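You operate a simulated robot arm through the tools that you are given. There is no shell and no other tool.

You run a simulated two-armed robot. Do the job below in one go: nothing can be reset, and whatever is moved stays where it is left.

JOB
Put the green knob from the parts table top on the rubber mat on the rack and the black knob on the cabinet side shelf. Take the clear flask and put it on the yellow job card on the parts table top. Take the lid off the grey box on the parts table top and lay it down there. Take the part from the top of the cream block and put it on the lower shelf of the steel rack. Take the felt block on the top of the cream block and put it away on the parts table top. Put the scrubbing brush on the steel plate. Take the stone block and put it on the top of the left cabinet. Pull the cart drawer open. Any order will do. Set down upright: clear flask.

It is judged by the outcome, as a careful person would: the job done as asked, and still so three seconds after it is handed in. It fails if anything else is knocked over, pushed out of place, dropped, spilled or broken. Lids that push on must go on centred and level and be pressed home; caps that screw on are set level and turned clockwise until they are tight.

ROBOT AND FRAMES
Two 7-joint arms with fingered hands on one trunk, on a base that drives. Base frame: it is fixed to the floor where the robot stands at the start and does not move with it; the origin is under the middle of the robot, x ahead of it, y to its left, z up; the surface under the hand at the start is at about z = 0.76. Units: m, rad, N and s.
The left shoulder is at the start at [0.06, 0.126, 1.105], the right one opposite. With the tool pointing down near the work surface each hand reaches from about 0.36 to 0.72 m from the robot's upright axis, wherever it stands, measured 20 degrees to its own side. Places, roughly: box [1.25, 0.25, 0.75]; cabinet side shelf (18x30 cm) [-0.04, -1.34, 0.96]; cart drawer [-1.4, -4.4, 0.2]; clear flask (7x7x16 cm) [0.3, 0.3, 0.8]; felt block (6x4x4 cm) [-0.7, 1, 0.9]; job card [0.25, 0.25, 0.75]; knob [0.5, 0.25, 0.75]; lower shelf of the steel rack [-1.2, -2.5, 0.4]; part [-0.5, 1, 1]; parts table top [0.9, 0.4, 0.8]; rubber mat on the rack (21x19 cm) [-1.84, -2.56, 0.96]; scrubbing brush (9x5x4 cm) [-1.3, 1.6, 0.9]; steel plate (12x9x2 cm) [-1.6, 1.6, 0.9]; stone block (7x4x3 cm) [1.2, 0.5, 0.8]; top of the left cabinet [2.7, -1.4, 1.8]. Payload 2.5 kg a hand.
Tool frame (each hand has its own): the origin (TCP) lies between the finger pads and is the grasp point; the fingertips stand 0.03 m ahead of it; z points along the fingers, y is the line along which they close. The gripper opens to 0.104 m. The gripper's body begins 0.035 m behind the TCP. The gripper is a hand of 5 fingers: y runs from the thumb to the fingers, the wrist lies at [-0.015, -0.104, -0.178] in the tool frame, and closing takes about 1.5 s.
Orientation is told as [roll, pitch, yaw] about the base's x, y, z axes, in that order, counted from this pose: with the fingers straight down and the wrist toward the robot, the tool's x, y and z point along [0, 1, 0], [1, 0, 0] and [0, 0, -1] of the base frame.

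CONTROLS
- The arms move only by the tool step_arm. It takes "left_targets", "right_targets" or both (then of equal length, played together; a hand with none holds still); each is text: rows parted by semicolons, each of 6 numbers parted by spaces: the shift along the tool's x, y, z in units of 150 mm (1.0 is 150 mm), then the turn, a rotation vector about the tool's x, y, z in units of 180 degrees (1.0 is 180 degrees). In form: x y z wx wy wz; .... A call has 1 to 20 rows; each row is the pose to reach, as a shift and turn from the pose commanded when the call began, along the tool's axes at that moment. "left_grip" and "right_grip" are, for a hand that has rows, the closure, from 0 (fully open) to 1 (shut), set as the call begins (left out, the last holds). A call with a number of a shift or a turn outside -1 to 1 is refused whole. Rows are played at 5 a second. More than 0.05 m and 0.15 rad between two rows, or a gripper value outside its range, and nothing of the call is played. A pose out of reach is approached as far as the arm can. The call stops where the force on the tool passes 40 N (or 10 N more than at its start, if that is more) or the arm is blocked; 0.2 s more then pass. Each finger travels about 0.153 m/s and halts on what it meets, pressing with about 30 N; the grip force reading is that of the motor and also rises with nothing between the fingers. The clock runs only during rows and for 0.2 s after the last one: add rows that repeat a pose to give the fingers time. The reply holds the time, the measured pose of the TCP, the force on the tool along the base axes, the opening and the grip force, in the units named above and with some noise, with the torque about the TCP (base axes, N m) and any sound that the robot's microphone picked up, and new pictures: "views" is both (left out), scene, wrist or none (wrist: the cameras of the hands that moved).
- Cameras (640 x 400 px; columns grow to the right, rows downward): "scene" is now at [0.1188, 0.0411, 1.2989]; the picture's right is [0.62, -0.78, 0.00], its down [-0.59, -0.46, -0.67] and it looks along [0.52, 0.41, -0.75] (base axes); focal length 214 px, centre (320, 200). "left" rides on the left gripper at [-0.08, -0.078, -0.141] in its tool frame; the picture's right is [-0.78, -0.30, 0.56], its down [0.53, -0.78, 0.33] and it looks along [0.33, 0.56, 0.76] (tool axes); focal length 247 px, centre (320, 200). "right" rides on the right gripper at [0.08, -0.078, -0.141] in its tool frame; the picture's right is [-0.78, 0.30, -0.56], its down [-0.53, -0.78, 0.33] and it looks along [-0.33, 0.56, 0.76] (tool axes); focal length 247 px, centre (320, 200). There is no depth. A picture from a camera that has moved, and an enlarged one, comes with that camera's place and axes in the base frame and with its lens. The place of the scene camera against the robot may be out by one fixed shift of up to 0.025 m in any direction.
- slide_trunk(by): slides the trunk up (or, below 0, down) by that many m; the arms and the scene camera ride with it, the base frame stays. It gives what a move gives, with no picture.
- drive_base(legs): drives the robot by 1 to 6 legs, each [ahead, left, turn to the left] in m, m and rad, along the robot's own axes; the way and the turn of a leg run together, so that a leg with both is an arc; at most 1.5 m and 3.142 rad a leg. The arms and the cameras ride along, it lands a little off, and it stops where it bumps. It gives what a move gives, and a new picture of the scene camera.
- set_grasp(shape, hand): the hand has 5 fingers and takes this shape, open, in about a second: jaw (thumb against the fingers, like two jaws); tri (thumb and two fingers); tip (a fingertip pinch); poke (one finger out to press); point (the index stretched); flat (the hand flat); cup (the hand cupped); fist (a fist). The gripper value then closes the fingers along that shape, each until it touches; the sizes above hold for jaw. It gives what a move gives, with no picture.
- pan_tilt(pan, tilt): turns the head with the scene camera to pan (to the left, within 1.501 rad either way) and tilt (down, from -0.506 to 1.204), counted from straight ahead of the robot. It gives what a move gives, and a new picture of the scene camera.
- enlarge(camera, box): a new picture of the part [left, top, right, bottom] of that camera's present view, enlarged. The clock stands still meanwhile.
- hand_in(): hands the job in; it is judged then, once.

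Places have to be worked out from the pictures, the camera data and where the tool is seen. Open the grippers and draw the arms clear of the work before you hand the job in, unless the task says otherwise.

The tools are called after ">>>" as name(argument=value, ...) on one line, values as JSON. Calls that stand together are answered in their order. step_arm: Moves the arms, as the interface text tells. Its arguments: {"type":"object","properties":{"left_targets":{"type":"string"},"left_grip":{"type":"number"},"right_targets":{"type":"string"},"right_grip":{"type":"number"},"views":{"type":"string","enum":["both","scene","wrist","none"]}},"required":[]} The other tools are called the same way: slide_trunk (by) slides the trunk up or down; set_grasp (shape, hand) gives the hand a shape; drive_base (legs) drives the base; pan_tilt (pan, tilt) turns the head that bears the scene camera; enlarge (camera, box) takes an enlarged picture of a part of a camera's view; hand_in () hands the job in.

At the start:

```text
clock: 0.0
left_tcp_pos: [0.3309, 0.417, 1.1047]
left_tcp_rot: [0.0, -0.001, 0.0]
left_force: [0.8, -0.2, -0.3]
left_ft_torque: [-0.01, -0.01, -0.02]
left_finger_gap: 0.1037
left_grip_force: 0.1
left_shape: jaw
right_tcp_pos: [0.378, 0.0695, 0.9973]
right_tcp_rot: [0.001, -0.001, 0.0]
right_force: [0.6, -0.5, -0.1]
right_ft_torque: [0.04, -0.02, -0.02]
right_finger_gap: 0.1039
right_grip_force: 0.2
right_shape: jaw
trunk travel left (down, up): [-0.5, 0.44]
robot x, y, heading: [0.0002, 0.0004, 0.0]
head pan, tilt: [0.67, 0.843]
```

scene: 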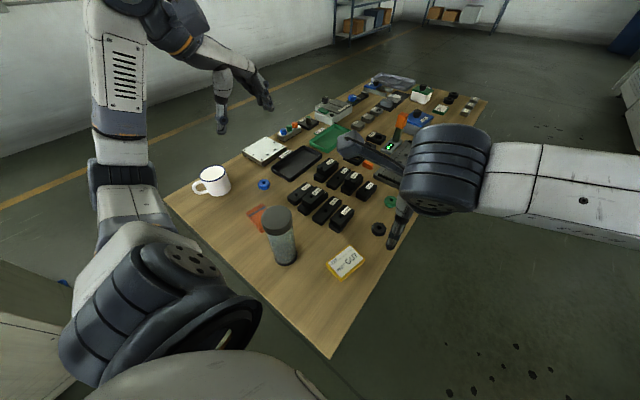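
right: 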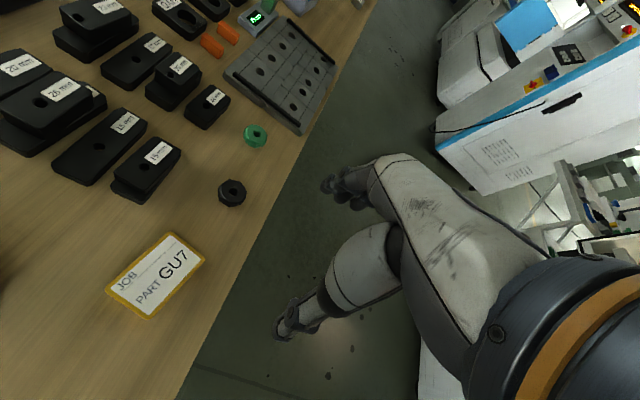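
left: 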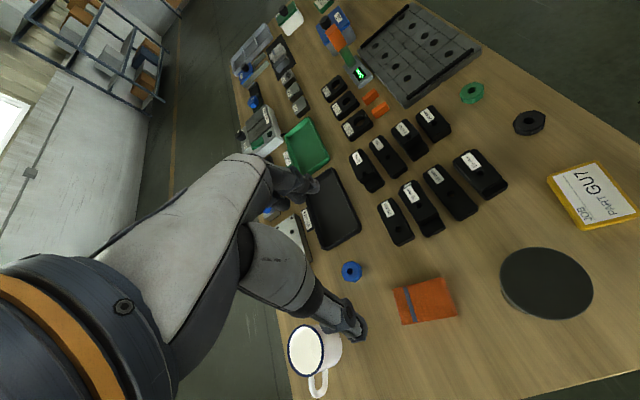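

I'll begin by looking closer at the table before touching anything.

>>> enlarge(camera="scene", box=[160, 60, 500, 300])

>>> enlarge(camera="left", box=[220, 0, 640, 400])

>>> enlarge(camera="right", box=[60, 60, 320, 340])

```text
1.67 times, centred on (330, 180) of scene
camera zoom: at [0.1188, 0.0411, 1.2989], right [0.62, -0.78, 0.0], down [-0.59, -0.46, -0.67], along [0.52, 0.41, -0.75], focal length 358 px, centre (303, 233)
```

zoom: 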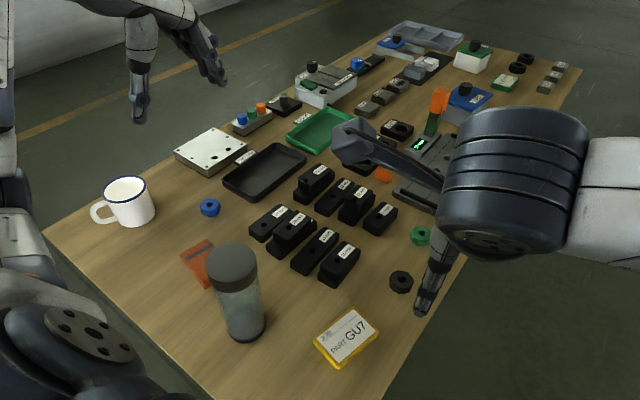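

```text
1.00 times, centred on (430, 200) of left (not enlarged: the box is as wide or as high as the picture)
camera zoom: at [0.2524, 0.3358, 1.246], right [-0.3, -0.78, -0.56], down [-0.78, 0.53, -0.33], along [0.56, 0.33, -0.76], focal length 247 px, centre (210, 200)
```

zoom: 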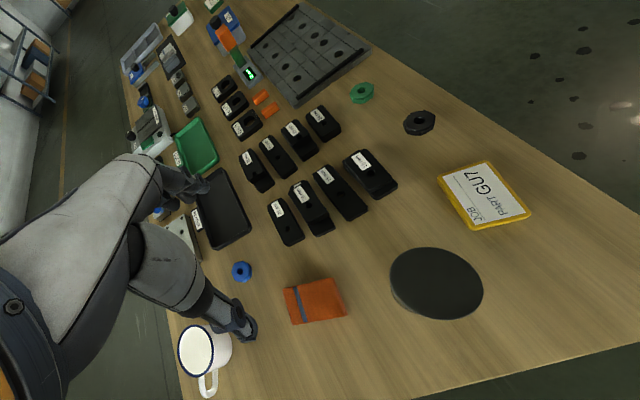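

```text
1.43 times, centred on (190, 200) of right
camera zoom: at [0.3002, 0.1495, 1.1399], right [0.3, -0.78, 0.56], down [-0.78, -0.53, -0.33], along [0.56, -0.33, -0.76], focal length 353 px, centre (506, 200)
```

zoom: 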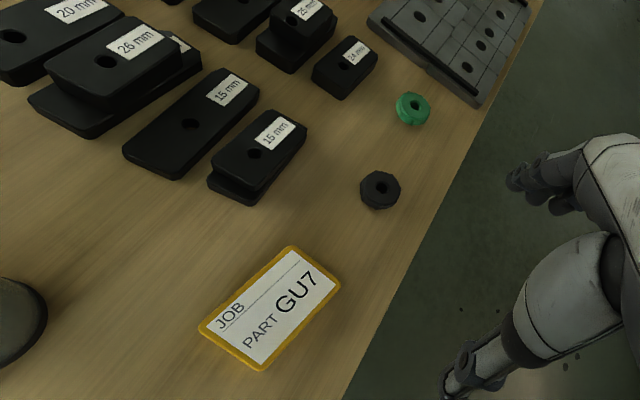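

The clear flask with a dark cap stands near (0.26, 0.29), the yellow job card near (0.335, 0.157), the black knob near (0.48, 0.135) and the green one near (0.60, 0.155). I'll look around with the head to see the surroundings before driving.

>>> pan_tilt(pan=0.2, tilt=0.45)

>>> pan_tilt(pan=1.5, tilt=0.35)

>>> pan_tilt(pan=-0.75, tilt=0.3)

>>> pan_tilt(pan=-1.5, tilt=0.35)

```text
clock: 0.9
left_tcp_pos: [0.3302, 0.4153, 1.1033]
left_tcp_rot: [0.0, 0.0, -0.001]
left_force: [0.2, 0.7, 0.0]
left_ft_torque: [0.0, -0.02, 0.01]
left_finger_gap: 0.1037
left_grip_force: 0.1
left_shape: jaw
right_tcp_pos: [0.3773, 0.0699, 0.9985]
right_tcp_rot: [0.0, -0.001, -0.001]
right_force: [0.1, -0.1, -0.5]
right_ft_torque: [-0.03, 0.01, 0.01]
right_finger_gap: 0.1035
right_grip_force: 0.0
right_shape: jaw
trunk travel left (down, up): [-0.5, 0.44]
robot x, y, heading: [-0.0021, -0.0023, -0.001]
head pan, tilt: [0.201, 0.45]
camera scene: at [0.1472, 0.0107, 1.3327], right [0.2, -0.98, 0.0], down [-0.43, -0.09, -0.9], along [0.88, 0.18, -0.44], focal length 214 px, centre (320, 200)
```

scene: 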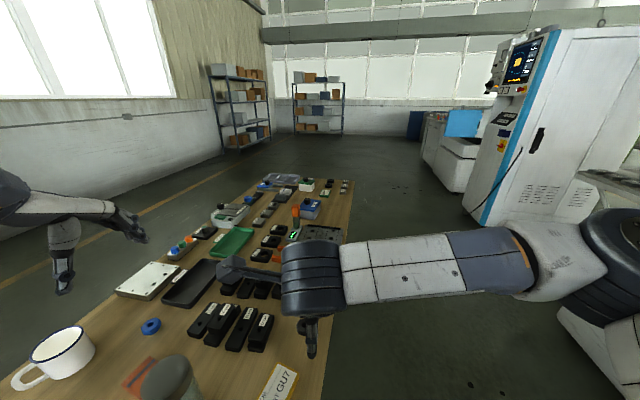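

```text
clock: 2.4
left_tcp_pos: [0.3309, 0.4156, 1.1033]
left_tcp_rot: [0.0, -0.001, 0.001]
left_force: [-0.9, 0.0, 0.4]
left_ft_torque: [-0.01, 0.03, 0.02]
left_finger_gap: 0.1037
left_grip_force: 0.1
left_shape: jaw
right_tcp_pos: [0.3775, 0.0706, 0.999]
right_tcp_rot: [0.001, 0.001, -0.001]
right_force: [-0.5, 1.1, 0.9]
right_ft_torque: [-0.01, 0.01, -0.02]
right_finger_gap: 0.1036
right_grip_force: 0.0
right_shape: jaw
trunk travel left (down, up): [-0.5, 0.44]
robot x, y, heading: [0.0052, -0.0027, 0.002]
head pan, tilt: [1.499, 0.351]
camera scene: at [0.0639, 0.0852, 1.3419], right [1.0, -0.07, 0.0], down [-0.02, -0.34, -0.94], along [0.07, 0.94, -0.34], focal length 214 px, centre (320, 200)
```

scene: 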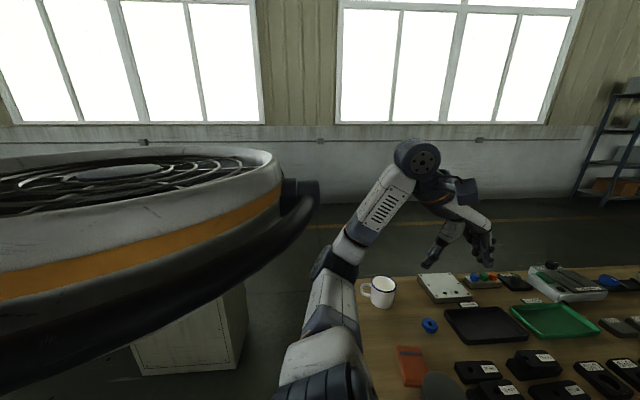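

```text
clock: 4.5
left_tcp_pos: [0.3312, 0.4169, 1.1032]
left_tcp_rot: [0.001, 0.002, -0.001]
left_force: [-0.6, -0.4, 0.2]
left_ft_torque: [0.03, 0.0, 0.01]
left_finger_gap: 0.1039
left_grip_force: 0.0
left_shape: jaw
right_tcp_pos: [0.3768, 0.0692, 0.9984]
right_tcp_rot: [0.0, 0.001, -0.001]
right_force: [-0.4, 0.5, 0.8]
right_ft_torque: [0.0, 0.0, -0.01]
right_finger_gap: 0.1036
right_grip_force: 0.1
right_shape: jaw
trunk travel left (down, up): [-0.5, 0.44]
robot x, y, heading: [-0.0014, 0.0016, 0.001]
head pan, tilt: [-0.75, 0.3]
camera scene: at [0.1255, -0.0713, 1.3467], right [-0.68, -0.73, 0.0], down [-0.22, 0.2, -0.96], along [0.7, -0.65, -0.3], focal length 214 px, centre (320, 200)
```

scene: 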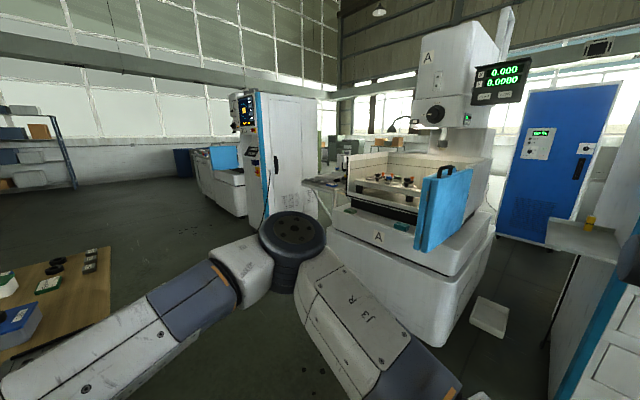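

```text
clock: 5.6
left_tcp_pos: [0.3313, 0.4154, 1.1036]
left_tcp_rot: [-0.001, 0.0, 0.002]
left_force: [-0.3, -0.3, -0.2]
left_ft_torque: [-0.01, 0.01, 0.0]
left_finger_gap: 0.104
left_grip_force: 0.1
left_shape: jaw
right_tcp_pos: [0.3769, 0.069, 0.9984]
right_tcp_rot: [-0.001, 0.0, -0.001]
right_force: [-0.2, 0.0, -0.4]
right_ft_torque: [-0.01, 0.01, 0.01]
right_finger_gap: 0.1036
right_grip_force: 0.1
right_shape: jaw
trunk travel left (down, up): [-0.5, 0.44]
robot x, y, heading: [0.0018, 0.0005, 0.003]
head pan, tilt: [-1.499, 0.351]
camera scene: at [0.0639, -0.1006, 1.342], right [-1.0, -0.07, 0.0], down [-0.02, 0.34, -0.94], along [0.07, -0.94, -0.34], focal length 214 px, centre (320, 200)
```

scene: 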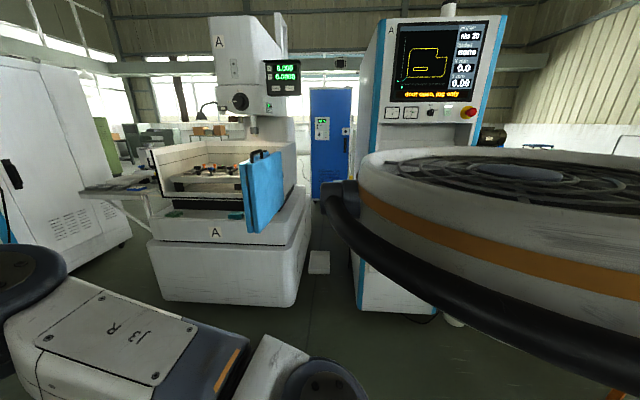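

The cabinet side shelf is visible on the right with something yellow on it. To place the flask comfortably in reach of the left hand, I back the base 0.12 m and look down at the table.

>>> drive_base(legs=[[-0.12, 0, 0]])

>>> pan_tilt(pan=0.5, tilt=0.9)

```text
clock: 6.8
left_tcp_pos: [0.2119, 0.416, 1.105]
left_tcp_rot: [0.0, 0.001, -0.002]
left_force: [-0.2, -0.2, 0.7]
left_ft_torque: [-0.02, -0.03, 0.0]
left_finger_gap: 0.104
left_grip_force: 0.0
left_shape: jaw
right_tcp_pos: [0.2587, 0.0695, 0.9985]
right_tcp_rot: [0.0, 0.001, 0.0]
right_force: [-0.6, 0.9, 0.5]
right_ft_torque: [-0.01, -0.01, -0.02]
right_finger_gap: 0.1035
right_grip_force: 0.1
right_shape: jaw
trunk travel left (down, up): [-0.5, 0.44]
robot x, y, heading: [-0.1192, 0.0003, -0.003]
head pan, tilt: [-1.499, 0.351]
camera scene: at [-0.0558, -0.1006, 1.342], right [-1.0, -0.07, 0.0], down [-0.02, 0.34, -0.94], along [0.07, -0.94, -0.34], focal length 214 px, centre (320, 200)
```

scene: 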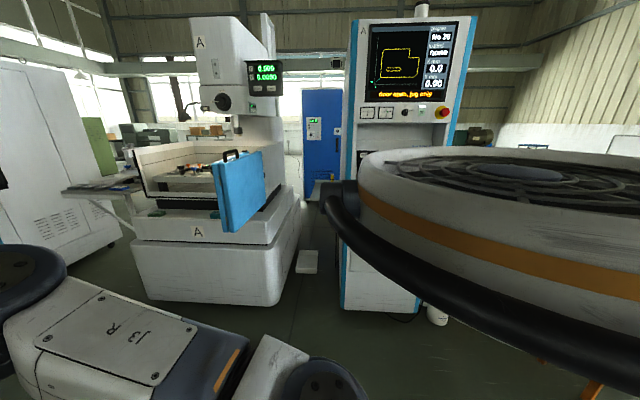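

```text
clock: 8.8
left_tcp_pos: [0.2122, 0.417, 1.1046]
left_tcp_rot: [0.001, 0.0, 0.0]
left_force: [0.4, 0.2, -0.5]
left_ft_torque: [-0.01, -0.03, -0.01]
left_finger_gap: 0.1038
left_grip_force: 0.1
left_shape: jaw
right_tcp_pos: [0.2577, 0.0691, 0.9984]
right_tcp_rot: [0.001, 0.0, -0.002]
right_force: [1.1, 0.1, 0.3]
right_ft_torque: [0.01, 0.02, 0.03]
right_finger_gap: 0.1037
right_grip_force: 0.0
right_shape: jaw
trunk travel left (down, up): [-0.5, 0.44]
robot x, y, heading: [-0.1178, -0.0038, 0.0]
head pan, tilt: [0.499, 0.901]
camera scene: at [0.0044, 0.0284, 1.2944], right [0.48, -0.88, 0.0], down [-0.69, -0.37, -0.62], along [0.55, 0.3, -0.78], focal length 214 px, centre (320, 200)
```

scene: 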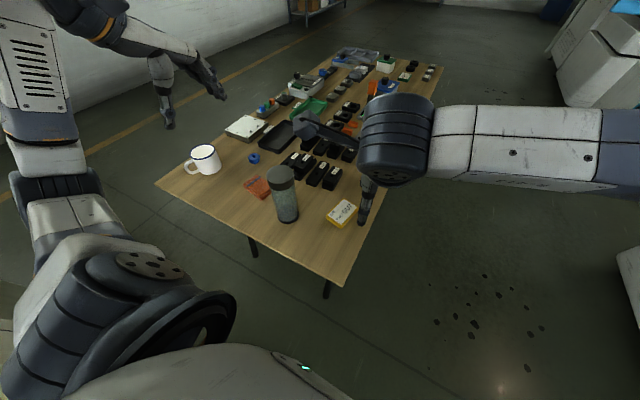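

The view matches. I move the right hand out to the side while bringing the left hand over the flask at a safe height.

>>> step_arm(left_targets="-0.22 0.075 0.1 0 0 0; -0.44 0.15 0.2 0 0 0; -0.65 0.23 0.3 0 0 0; -0.857 0.3 0.4 0 0 0; -0.857 0.3 0.4 0 0 0", right_targets="-0.25 -0.1 0 0 0 0; -0.5 -0.2 0 0 0 0; -0.75 -0.2 0 0 0 0; -1.0 -0.2 0 0 0 0; -1.0 -0.2 0 0 0 0", views="both")

```text
clock: 9.9
left_tcp_pos: [0.2587, 0.2861, 1.0441]
left_tcp_rot: [0.001, -0.002, -0.001]
left_force: [-0.4, -0.4, 0.4]
left_ft_torque: [0.0, 0.0, -0.01]
left_finger_gap: 0.1037
left_grip_force: 0.1
left_shape: jaw
right_tcp_pos: [0.2271, -0.0817, 0.9979]
right_tcp_rot: [0.001, 0.0, -0.001]
right_force: [-0.1, -0.7, -0.9]
right_ft_torque: [-0.02, 0.02, -0.01]
right_finger_gap: 0.1035
right_grip_force: 0.0
right_shape: jaw
trunk travel left (down, up): [-0.5, 0.44]
robot x, y, heading: [-0.1199, 0.0017, 0.002]
head pan, tilt: [0.499, 0.901]
camera scene: at [0.0043, 0.0286, 1.2944], right [0.48, -0.88, 0.0], down [-0.69, -0.38, -0.62], along [0.55, 0.3, -0.78], focal length 214 px, centre (320, 200)
camera right: at [0.15, -0.0019, 1.1392], right [0.3, -0.78, 0.56], down [-0.78, -0.54, -0.33], along [0.56, -0.33, -0.76], focal length 247 px, centre (320, 200)
camera left: at [0.1791, 0.2071, 1.1862], right [-0.29, -0.78, -0.56], down [-0.78, 0.53, -0.33], along [0.56, 0.33, -0.76], focal length 247 px, centre (320, 200)
```

scene: 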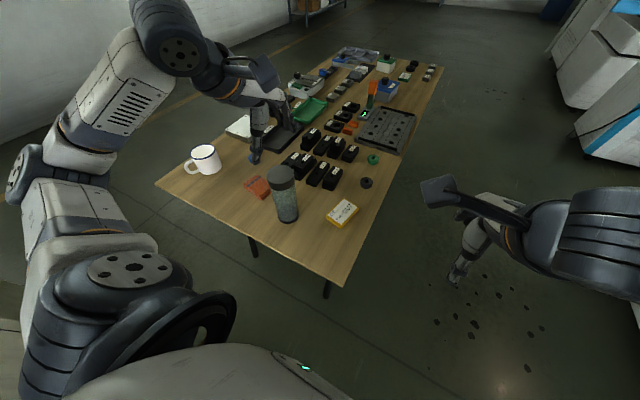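
right: 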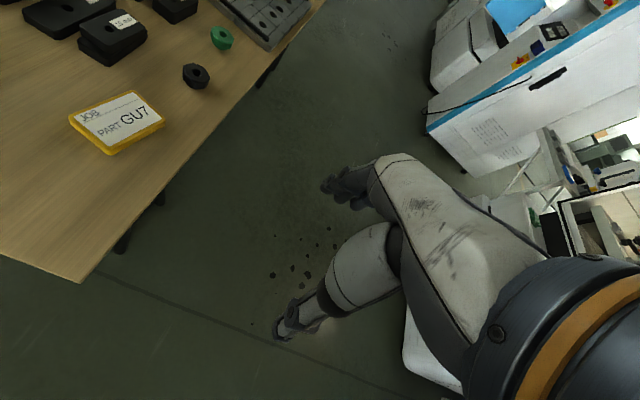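
left: 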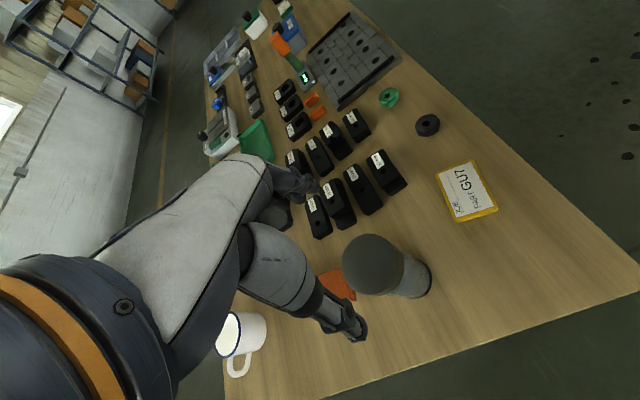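

The cap is at about (0.261, 0.289), top near z 0.925. The left hand is centred over it, so I lower it straight down around the cap and check.

>>> step_arm(left_targets="0.02 0.015 0.2 0 0 0; 0.02 0.015 0.4 0 0 0; 0.02 0.015 0.6 0 0 0; 0.02 0.015 0.8 0 0 0; 0.02 0.015 0.97 0 0 0; 0.02 0.015 0.97 0 0 0", left_grip=0, views="both")

```text
clock: 11.3
left_tcp_pos: [0.2594, 0.2896, 0.9003]
left_tcp_rot: [0.001, -0.003, 0.0]
left_force: [0.8, 0.0, 3.9]
left_ft_torque: [-0.04, -0.02, -0.01]
left_finger_gap: 0.1041
left_grip_force: 0.1
left_shape: jaw
right_tcp_pos: [0.2287, -0.0816, 0.9972]
right_tcp_rot: [0.0, 0.001, 0.001]
right_force: [-0.1, 0.2, -0.1]
right_ft_torque: [0.02, -0.02, -0.01]
right_finger_gap: 0.1035
right_grip_force: 0.1
right_shape: jaw
trunk travel left (down, up): [-0.5, 0.44]
robot x, y, heading: [-0.12, 0.0005, 0.001]
head pan, tilt: [0.499, 0.901]
camera scene: at [0.0043, 0.0283, 1.2945], right [0.48, -0.88, 0.0], down [-0.69, -0.38, -0.62], along [0.55, 0.3, -0.78], focal length 214 px, centre (320, 200)
camera left: at [0.1808, 0.2099, 1.0411], right [-0.29, -0.78, -0.56], down [-0.78, 0.54, -0.33], along [0.56, 0.33, -0.76], focal length 247 px, centre (320, 200)
```

scene: 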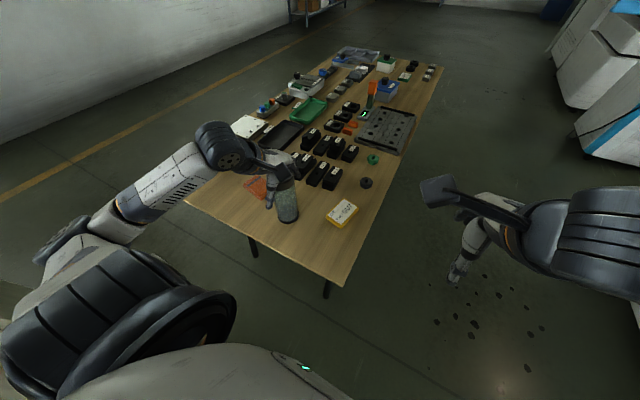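
left: 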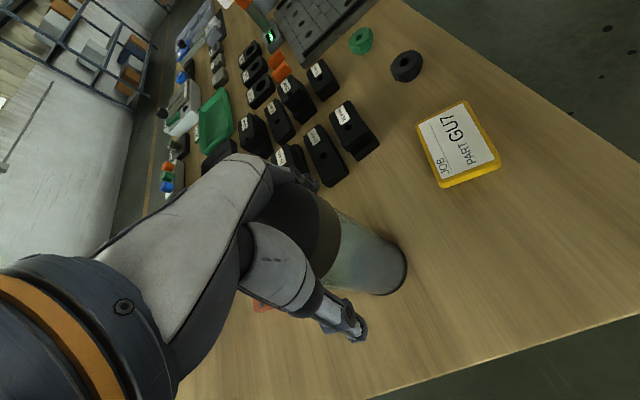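

The hand straddles the cap with only about 4 N of contact. I close the fingers with pause rows and check the grip.

>>> step_arm(left_targets="0 0 -0.02 0 0 0; 0 0 -0.02 0 0 0; 0 0 -0.02 0 0 0; 0 0 -0.02 0 0 0; 0 0 -0.02 0 0 0; 0 0 -0.02 0 0 0; 0 0 -0.02 0 0 0; 0 0 -0.02 0 0 0", left_grip=1, views="wrist")

```text
clock: 13.2
left_tcp_pos: [0.2594, 0.2917, 0.9025]
left_tcp_rot: [0.0, 0.001, 0.0]
left_force: [1.3, 1.0, 2.3]
left_ft_torque: [0.26, -0.29, -0.02]
left_finger_gap: 0.0466
left_grip_force: 29.8
left_shape: jaw
right_tcp_pos: [0.227, -0.0819, 0.9977]
right_tcp_rot: [-0.001, 0.0, 0.0]
right_force: [0.0, 0.4, -0.1]
right_ft_torque: [0.01, -0.01, -0.02]
right_finger_gap: 0.1038
right_grip_force: 0.1
right_shape: jaw
trunk travel left (down, up): [-0.5, 0.44]
robot x, y, heading: [-0.1183, 0.0009, -0.003]
head pan, tilt: [0.499, 0.901]
camera left: at [0.1808, 0.2099, 1.044], right [-0.3, -0.78, -0.56], down [-0.78, 0.53, -0.33], along [0.56, 0.33, -0.76], focal length 247 px, centre (320, 200)
```

left: 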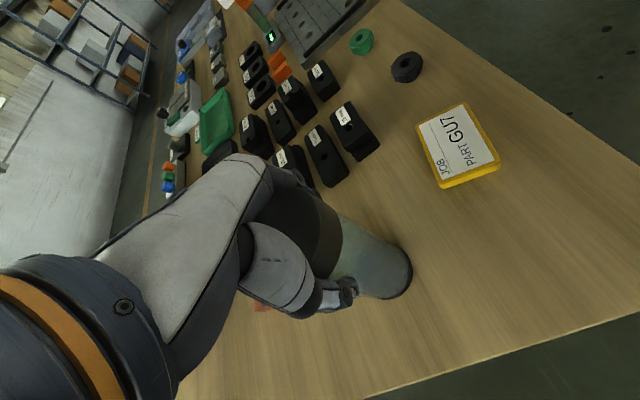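

Grip force is up to ~30 N with the fingers around the cap. I lift slowly by 6 cm to see if the flask comes along.

>>> step_arm(left_targets="0 0 -0.1 0 0 0; 0 0 -0.2 0 0 0; 0 0 -0.3 0 0 0; 0 0 -0.4 0 0 0; 0 0 -0.4 0 0 0", views="both")

```text
clock: 14.3
left_tcp_pos: [0.2583, 0.2907, 0.9612]
left_tcp_rot: [0.0, 0.002, 0.001]
left_force: [0.5, -0.2, -4.1]
left_ft_torque: [-0.03, -0.03, 0.01]
left_finger_gap: 0.0454
left_grip_force: 29.8
left_shape: jaw
right_tcp_pos: [0.2283, -0.0808, 0.997]
right_tcp_rot: [0.001, 0.0, 0.0]
right_force: [-0.1, -0.8, -0.3]
right_ft_torque: [0.0, 0.01, 0.02]
right_finger_gap: 0.1039
right_grip_force: 0.0
right_shape: jaw
trunk travel left (down, up): [-0.5, 0.44]
robot x, y, heading: [-0.1188, -0.0026, 0.001]
head pan, tilt: [0.499, 0.901]
camera scene: at [0.0046, 0.0286, 1.2944], right [0.48, -0.88, 0.0], down [-0.69, -0.38, -0.62], along [0.55, 0.3, -0.78], focal length 214 px, centre (320, 200)
camera left: at [0.1806, 0.2106, 1.1035], right [-0.3, -0.78, -0.56], down [-0.78, 0.53, -0.33], along [0.55, 0.33, -0.76], focal length 247 px, centre (320, 200)
```

scene: 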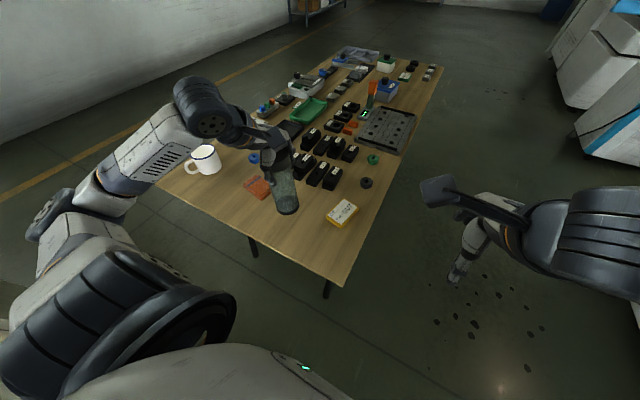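
left: 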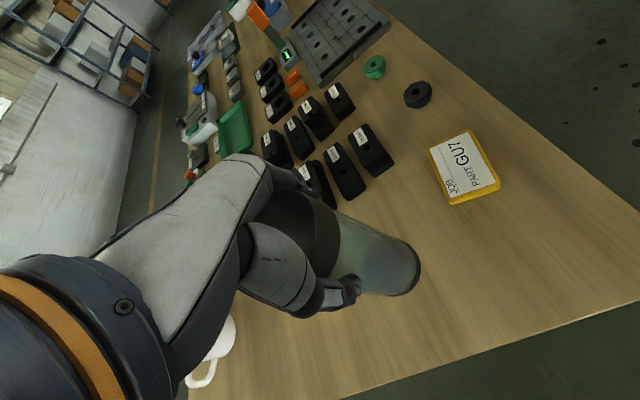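

The flask lifted cleanly (about 4 N). The card's centre comes out at about (0.330, 0.152) from both wrist cameras; I carry the flask over it at this height and check the picture.

>>> step_arm(left_targets="-0.185 0.095 -0.03 0 0 0; -0.37 0.19 -0.03 0 0 0; -0.555 0.285 -0.03 0 0 0; -0.74 0.38 -0.03 0 0 0; -0.925 0.475 0 0 0 0; -0.925 0.475 0 0 0 0; -0.925 0.475 0 0 0 0", views="both")

```text
clock: 15.9
left_tcp_pos: [0.3309, 0.1518, 0.9619]
left_tcp_rot: [0.001, 0.0, 0.0]
left_force: [1.1, 0.5, -3.0]
left_ft_torque: [0.01, -0.04, -0.03]
left_finger_gap: 0.0453
left_grip_force: 30.4
left_shape: jaw
right_tcp_pos: [0.2276, -0.0817, 0.9968]
right_tcp_rot: [0.0, -0.001, 0.0]
right_force: [0.8, 0.9, 0.4]
right_ft_torque: [0.0, 0.0, -0.02]
right_finger_gap: 0.1036
right_grip_force: 0.0
right_shape: jaw
trunk travel left (down, up): [-0.5, 0.44]
robot x, y, heading: [-0.1203, -0.0015, -0.001]
head pan, tilt: [0.499, 0.901]
camera scene: at [0.0046, 0.0285, 1.2944], right [0.48, -0.88, 0.0], down [-0.69, -0.38, -0.62], along [0.55, 0.3, -0.78], focal length 214 px, centre (320, 200)
camera left: at [0.2523, 0.0713, 1.1039], right [-0.3, -0.78, -0.56], down [-0.78, 0.53, -0.33], along [0.56, 0.33, -0.76], focal length 247 px, centre (320, 200)
```

scene: 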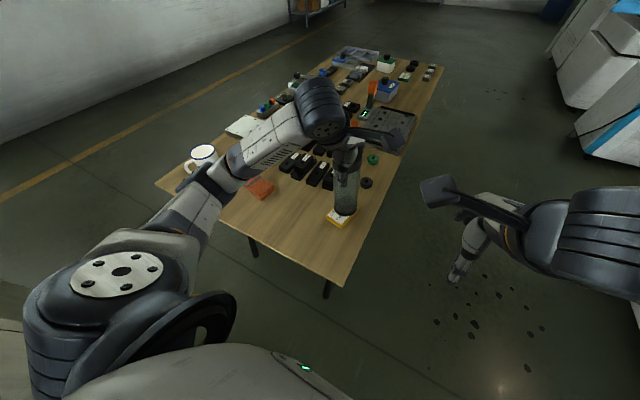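
left: 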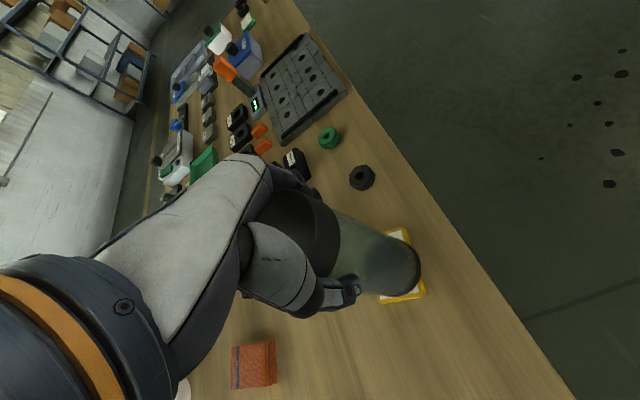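

Flask is hovering above the card; I look closer for tilt and alignment before lowering.

>>> enlarge(camera="scene", box=[280, 110, 420, 250])

>>> enlarge(camera="left", box=[230, 140, 470, 340])

>>> enlarge(camera="right", box=[0, 0, 300, 200])

```text
2.86 times, centred on (350, 180) of scene
camera zoom: at [0.0046, 0.0285, 1.2944], right [0.48, -0.88, 0.0], down [-0.69, -0.38, -0.62], along [0.55, 0.3, -0.78], focal length 613 px, centre (234, 257)
```

zoom: 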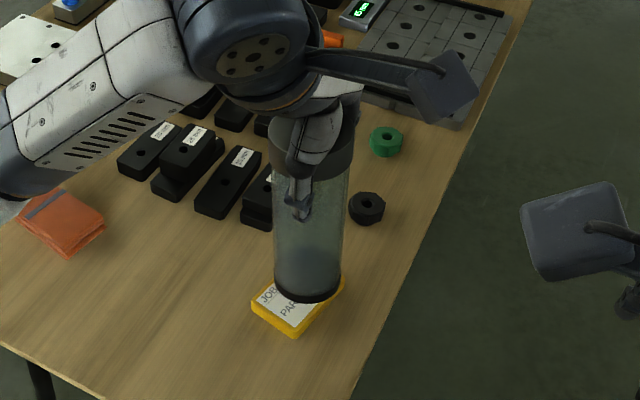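

```text
2.00 times, centred on (350, 240) of left
camera zoom: at [0.2523, 0.0713, 1.1039], right [-0.3, -0.78, -0.56], down [-0.78, 0.53, -0.33], along [0.56, 0.33, -0.76], focal length 494 px, centre (260, 120)
```

zoom: 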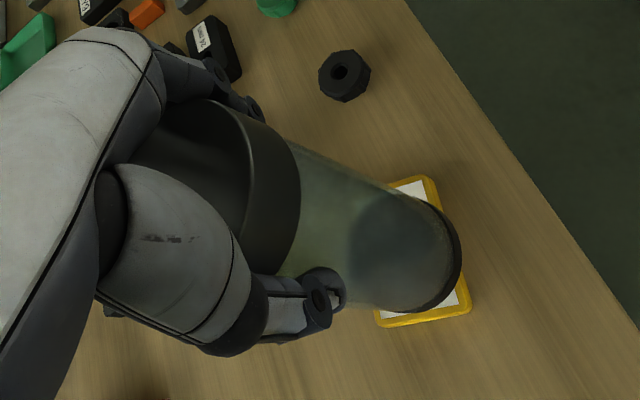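

```text
2.00 times, centred on (150, 100) of right
camera zoom: at [0.1506, -0.0016, 1.1391], right [0.3, -0.78, 0.56], down [-0.78, -0.53, -0.33], along [0.56, -0.33, -0.76], focal length 494 px, centre (660, 400)
```

zoom: 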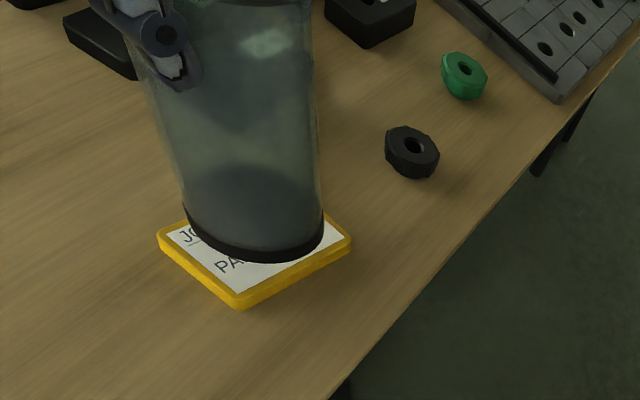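

The flask hangs slightly tilted (base a bit toward the robot), and the card is a small thick pad (~8x5.5 cm) centred near (0.335, 0.152). I nudge the hand 6 mm to compensate and lower towards contact.

>>> step_arm(left_targets="0.03 0.04 0.05 0 0 0; 0.03 0.04 0.12 0 0 0; 0.03 0.04 0.19 0 0 0; 0.03 0.04 0.26 0 0 0; 0.03 0.04 0.28 0 0 0", views="both")

```text
clock: 17.1
left_tcp_pos: [0.3377, 0.1562, 0.9186]
left_tcp_rot: [0.0, 0.0, 0.001]
left_force: [-0.2, -0.5, -3.1]
left_ft_torque: [-0.02, -0.03, 0.04]
left_finger_gap: 0.0449
left_grip_force: 30.1
left_shape: jaw
right_tcp_pos: [0.2278, -0.0821, 0.9972]
right_tcp_rot: [0.0, 0.0, 0.001]
right_force: [1.1, 0.1, -0.4]
right_ft_torque: [-0.01, 0.0, -0.03]
right_finger_gap: 0.1038
right_grip_force: 0.1
right_shape: jaw
trunk travel left (down, up): [-0.5, 0.44]
robot x, y, heading: [-0.1183, -0.0013, -0.002]
head pan, tilt: [0.499, 0.901]
camera scene: at [0.0046, 0.0285, 1.2944], right [0.48, -0.88, 0.0], down [-0.69, -0.38, -0.62], along [0.55, 0.3, -0.78], focal length 214 px, centre (320, 200)
camera left: at [0.2586, 0.0757, 1.0612], right [-0.3, -0.78, -0.56], down [-0.78, 0.54, -0.33], along [0.56, 0.33, -0.76], focal length 247 px, centre (320, 200)
```

scene: 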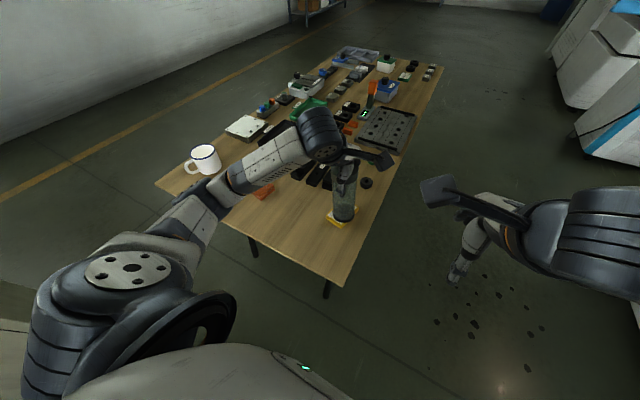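
left: 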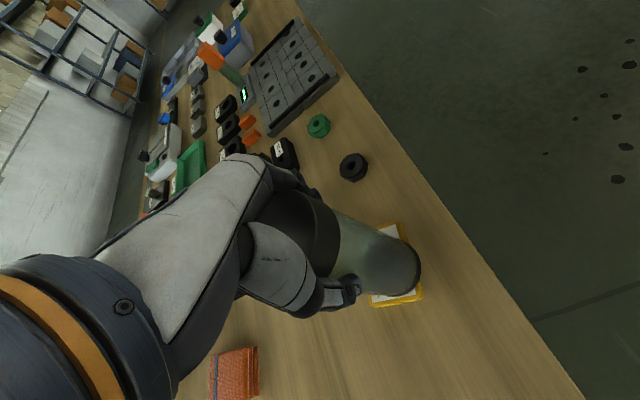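

No contact yet. I zoom in to verify the base against the card.

>>> enlarge(camera="left", box=[310, 170, 460, 330])

>>> enlarge(camera="right", box=[30, 30, 210, 180])

>>> enlarge(camera="scene", box=[290, 140, 400, 250])

```text
2.50 times, centred on (385, 250) of left
camera zoom: at [0.2586, 0.0757, 1.0612], right [-0.3, -0.78, -0.56], down [-0.78, 0.54, -0.33], along [0.56, 0.33, -0.76], focal length 617 px, centre (158, 75)
```

zoom: 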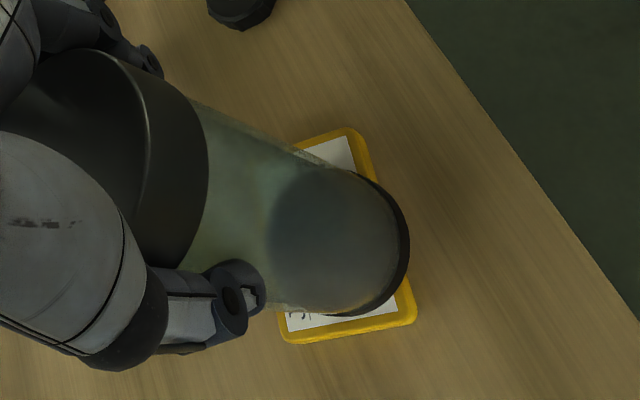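

```text
2.67 times, centred on (120, 105) of right
camera zoom: at [0.1506, -0.0016, 1.1391], right [0.3, -0.78, 0.56], down [-0.78, -0.53, -0.33], along [0.56, -0.33, -0.76], focal length 659 px, centre (853, 453)
```

zoom: 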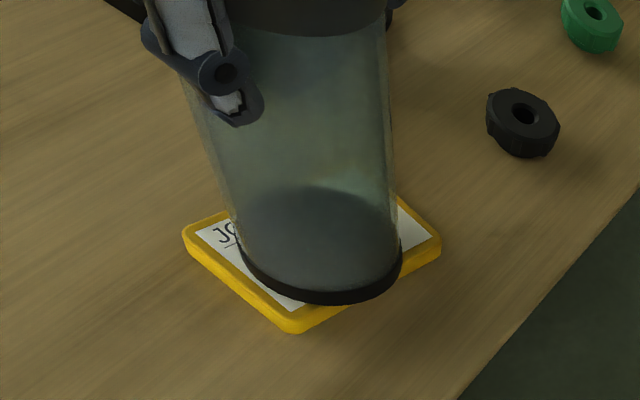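

```text
3.64 times, centred on (345, 195) of scene
camera zoom: at [0.0046, 0.0285, 1.2944], right [0.48, -0.88, 0.0], down [-0.69, -0.38, -0.62], along [0.55, 0.3, -0.78], focal length 780 px, centre (229, 218)
```

zoom: 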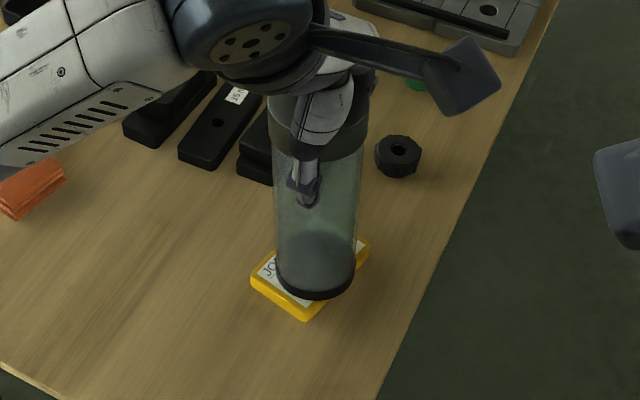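

The views show about a 7° tilt (flask base toward −x, −y). I rotate the hand a little to make the flask upright, which also brings the base over the card's centre.

>>> step_arm(left_targets="0 0 -0.02 -0.013 0.016 0; 0 0 -0.02 -0.025 0.032 0; 0 0 -0.02 -0.025 0.032 0; 0 0 -0.02 -0.025 0.032 0", views="none")

>>> enlarge(camera="left", box=[310, 170, 460, 330])

>>> enlarge(camera="right", box=[30, 30, 210, 180])

>>> enlarge(camera="scene", box=[290, 140, 400, 250])

```text
clock: 18.1
left_tcp_pos: [0.3352, 0.1558, 0.922]
left_tcp_rot: [0.102, -0.079, -0.003]
left_force: [-0.3, 0.6, -2.7]
left_ft_torque: [0.0, 0.02, -0.01]
left_finger_gap: 0.045
left_grip_force: 30.2
left_shape: jaw
right_tcp_pos: [0.2275, -0.0816, 0.9979]
right_tcp_rot: [-0.001, -0.001, 0.0]
right_force: [0.4, 0.2, 0.4]
right_ft_torque: [0.02, -0.02, 0.01]
right_finger_gap: 0.1038
right_grip_force: 0.1
right_shape: jaw
trunk travel left (down, up): [-0.5, 0.44]
robot x, y, heading: [-0.1232, 0.0001, -0.001]
head pan, tilt: [0.499, 0.901]
```

```text
2.50 times, centred on (385, 250) of left
camera zoom: at [0.2476, 0.0622, 1.0491], right [-0.25, -0.71, -0.65], down [-0.75, 0.57, -0.34], along [0.61, 0.41, -0.68], focal length 617 px, centre (158, 75)
```

zoom: 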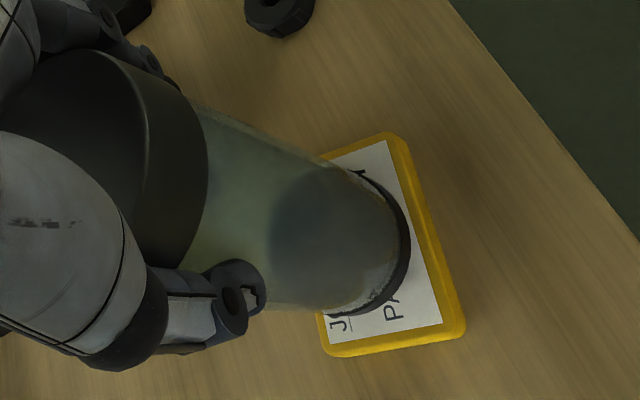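

```text
2.67 times, centred on (120, 105) of right
camera zoom: at [0.1506, -0.0016, 1.1391], right [0.3, -0.78, 0.56], down [-0.78, -0.53, -0.33], along [0.56, -0.33, -0.76], focal length 659 px, centre (853, 453)
```

zoom: 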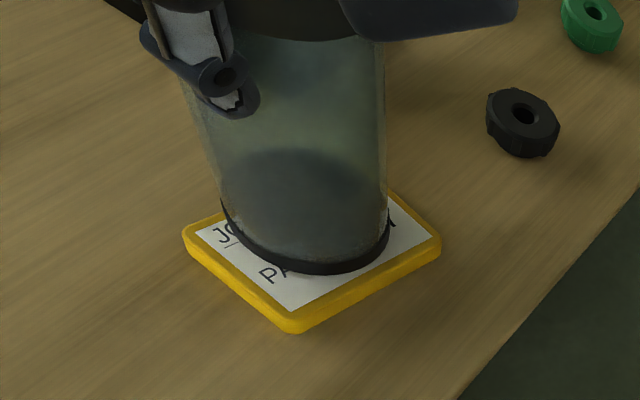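

```text
3.64 times, centred on (345, 195) of scene
camera zoom: at [0.0046, 0.0285, 1.2944], right [0.48, -0.88, 0.0], down [-0.69, -0.38, -0.62], along [0.55, 0.3, -0.78], focal length 780 px, centre (229, 218)
```

zoom: 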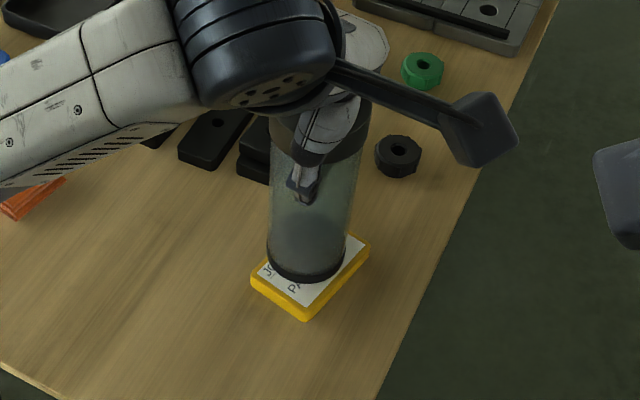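

The flask is now nearly upright and centred over the card. I lower in 3 mm steps, watching the force.

>>> step_arm(left_targets="-0.002 -0.0016 0.02 0 0 0; -0.004 -0.0032 0.04 0 0 0; -0.006 -0.0048 0.06 0 0 0; -0.006 -0.0048 0.06 0 0 0", views="none")

```text
clock: 19.1
left_tcp_pos: [0.3374, 0.1567, 0.9166]
left_tcp_rot: [0.099, -0.088, -0.005]
left_force: [2.6, -0.5, 16.2]
left_ft_torque: [0.03, 0.17, -0.02]
left_finger_gap: 0.0452
left_grip_force: 30.6
left_shape: jaw
right_tcp_pos: [0.2266, -0.0825, 0.9975]
right_tcp_rot: [0.0, -0.001, 0.0]
right_force: [0.3, -0.4, 0.0]
right_ft_torque: [-0.02, 0.04, 0.01]
right_finger_gap: 0.1038
right_grip_force: 0.1
right_shape: jaw
trunk travel left (down, up): [-0.5, 0.44]
robot x, y, heading: [-0.1162, -0.0007, -0.005]
head pan, tilt: [0.499, 0.901]
```

Contact: ~16 N upward. I ease off by about 2.5 mm and look.

>>> step_arm(left_targets="0.0016 0.0014 -0.016 0 0 0; 0.0016 0.0014 -0.016 0 0 0", views="none")

>>> enlarge(camera="right", box=[30, 30, 210, 180])

>>> enlarge(camera="left", box=[310, 170, 460, 330])

```text
clock: 19.8
left_tcp_pos: [0.3364, 0.155, 0.9175]
left_tcp_rot: [0.101, -0.08, -0.004]
left_force: [3.4, 0.5, 12.8]
left_ft_torque: [0.08, -0.09, 0.0]
left_finger_gap: 0.0451
left_grip_force: 30.6
left_shape: jaw
right_tcp_pos: [0.2266, -0.0817, 0.9974]
right_tcp_rot: [0.001, 0.0, -0.001]
right_force: [0.0, 0.4, 0.0]
right_ft_torque: [-0.03, 0.02, -0.01]
right_finger_gap: 0.1038
right_grip_force: 0.0
right_shape: jaw
trunk travel left (down, up): [-0.5, 0.44]
robot x, y, heading: [-0.1236, -0.0017, 0.004]
head pan, tilt: [0.499, 0.901]
```

```text
2.67 times, centred on (120, 105) of right
camera zoom: at [0.1498, -0.0019, 1.1394], right [0.3, -0.78, 0.56], down [-0.78, -0.53, -0.33], along [0.56, -0.33, -0.76], focal length 659 px, centre (853, 453)
```

zoom: 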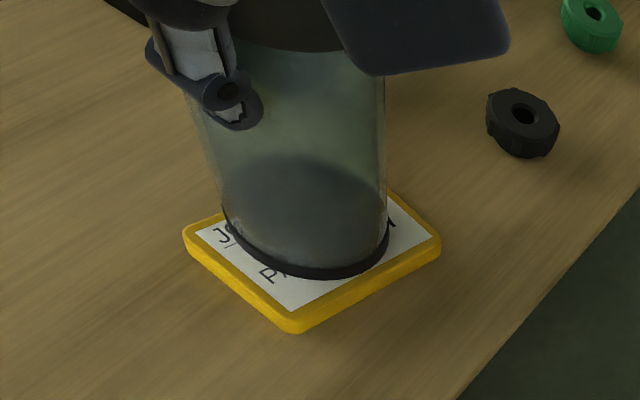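

```text
2.50 times, centred on (385, 250) of left
camera zoom: at [0.247, 0.0619, 1.0434], right [-0.25, -0.72, -0.65], down [-0.75, 0.57, -0.34], along [0.61, 0.41, -0.68], focal length 617 px, centre (158, 75)
```

zoom: 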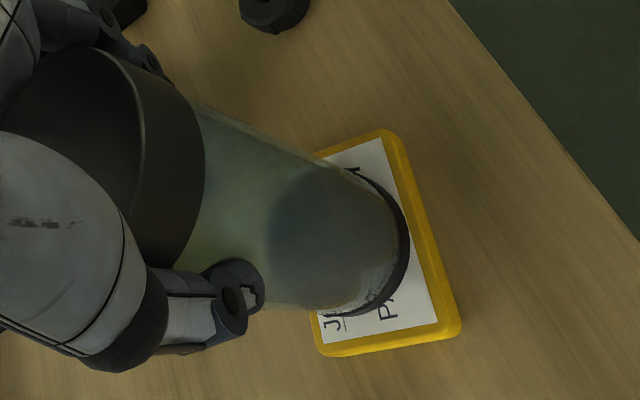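

The base sits on the card. I open the hand in place.

>>> step_arm(left_targets="0 0 -0.008 0 0 0; 0 0 -0.008 0 0 0; 0 0 -0.008 0 0 0; 0 0 -0.008 0 0 0; 0 0 -0.008 0 0 0; 0 0 -0.008 0 0 0", left_grip=0, views="both")

```text
clock: 21.1
left_tcp_pos: [0.3347, 0.1545, 0.9182]
left_tcp_rot: [0.101, -0.079, -0.005]
left_force: [0.2, -1.1, 0.6]
left_ft_torque: [0.05, 0.01, 0.0]
left_finger_gap: 0.1038
left_grip_force: 0.0
left_shape: jaw
right_tcp_pos: [0.2281, -0.0819, 0.997]
right_tcp_rot: [-0.001, -0.001, 0.001]
right_force: [0.4, 0.1, 0.4]
right_ft_torque: [0.01, -0.02, -0.01]
right_finger_gap: 0.1037
right_grip_force: 0.0
right_shape: jaw
trunk travel left (down, up): [-0.5, 0.44]
robot x, y, heading: [-0.1172, -0.0017, 0.0]
head pan, tilt: [0.499, 0.901]
camera scene: at [0.0044, 0.0284, 1.2944], right [0.48, -0.88, 0.0], down [-0.69, -0.38, -0.62], along [0.55, 0.3, -0.78], focal length 214 px, centre (320, 200)
camera left: at [0.2471, 0.0619, 1.0438], right [-0.25, -0.72, -0.65], down [-0.75, 0.57, -0.34], along [0.61, 0.41, -0.68], focal length 247 px, centre (320, 200)
```

scene: 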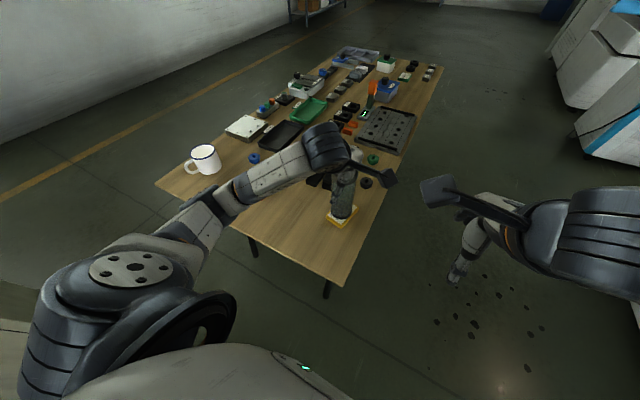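
left: 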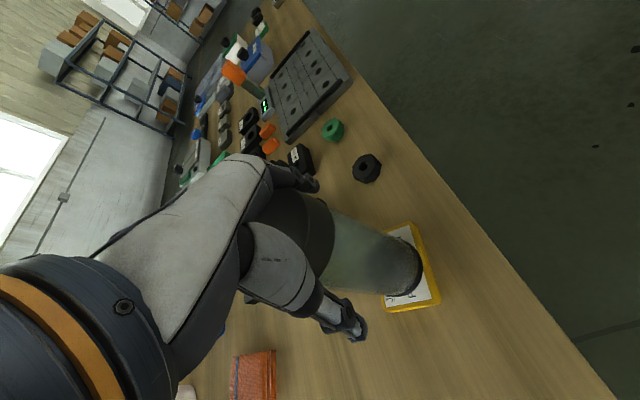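

Released. I raise the hand straight up along the world vertical, then level it.

>>> step_arm(left_targets="0.02 0.016 -0.2 0 0 0; 0.04 0.032 -0.4 0 0 0; 0.06 0.048 -0.6 0 0 0; 0.08 0.064 -0.8 0 0 0; 0.095 0.075 -0.95 0.0255 -0.032 0; 0.095 0.075 -0.95 0.0255 -0.032 0", views="both")

```text
clock: 22.6
left_tcp_pos: [0.3352, 0.1548, 1.0611]
left_tcp_rot: [-0.002, 0.005, 0.001]
left_force: [0.1, 0.1, 0.3]
left_ft_torque: [0.0, 0.01, 0.01]
left_finger_gap: 0.1038
left_grip_force: 0.1
left_shape: jaw
right_tcp_pos: [0.2275, -0.0823, 0.9969]
right_tcp_rot: [-0.001, -0.001, 0.001]
right_force: [0.8, -0.3, 0.6]
right_ft_torque: [0.01, 0.02, 0.0]
right_finger_gap: 0.1036
right_grip_force: 0.0
right_shape: jaw
trunk travel left (down, up): [-0.5, 0.44]
robot x, y, heading: [-0.1219, -0.0023, 0.001]
head pan, tilt: [0.499, 0.901]
camera scene: at [0.0044, 0.0284, 1.2944], right [0.48, -0.88, 0.0], down [-0.69, -0.38, -0.62], along [0.55, 0.3, -0.78], focal length 214 px, centre (320, 200)
camera left: at [0.2572, 0.0756, 1.2031], right [-0.3, -0.78, -0.56], down [-0.78, 0.53, -0.33], along [0.55, 0.33, -0.76], focal length 247 px, centre (320, 200)
```

scene: 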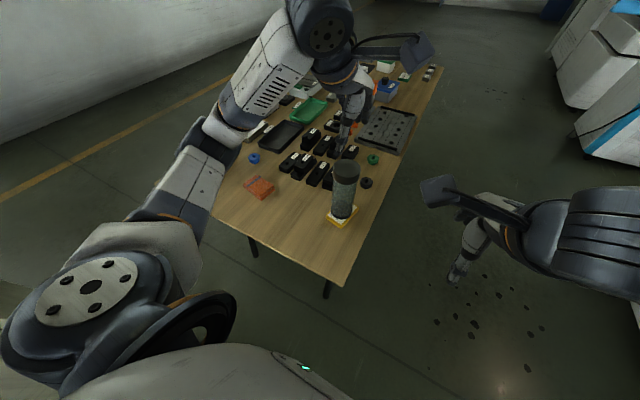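
left: 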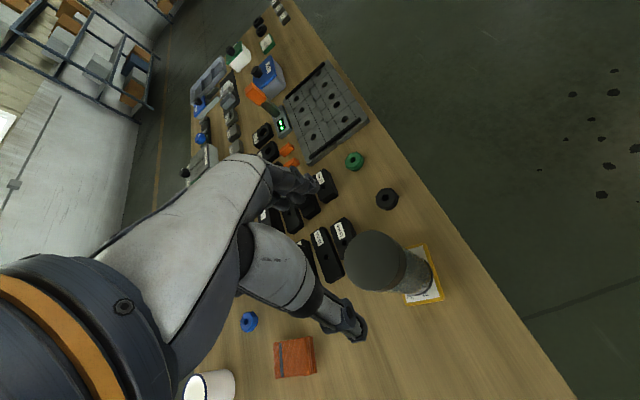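

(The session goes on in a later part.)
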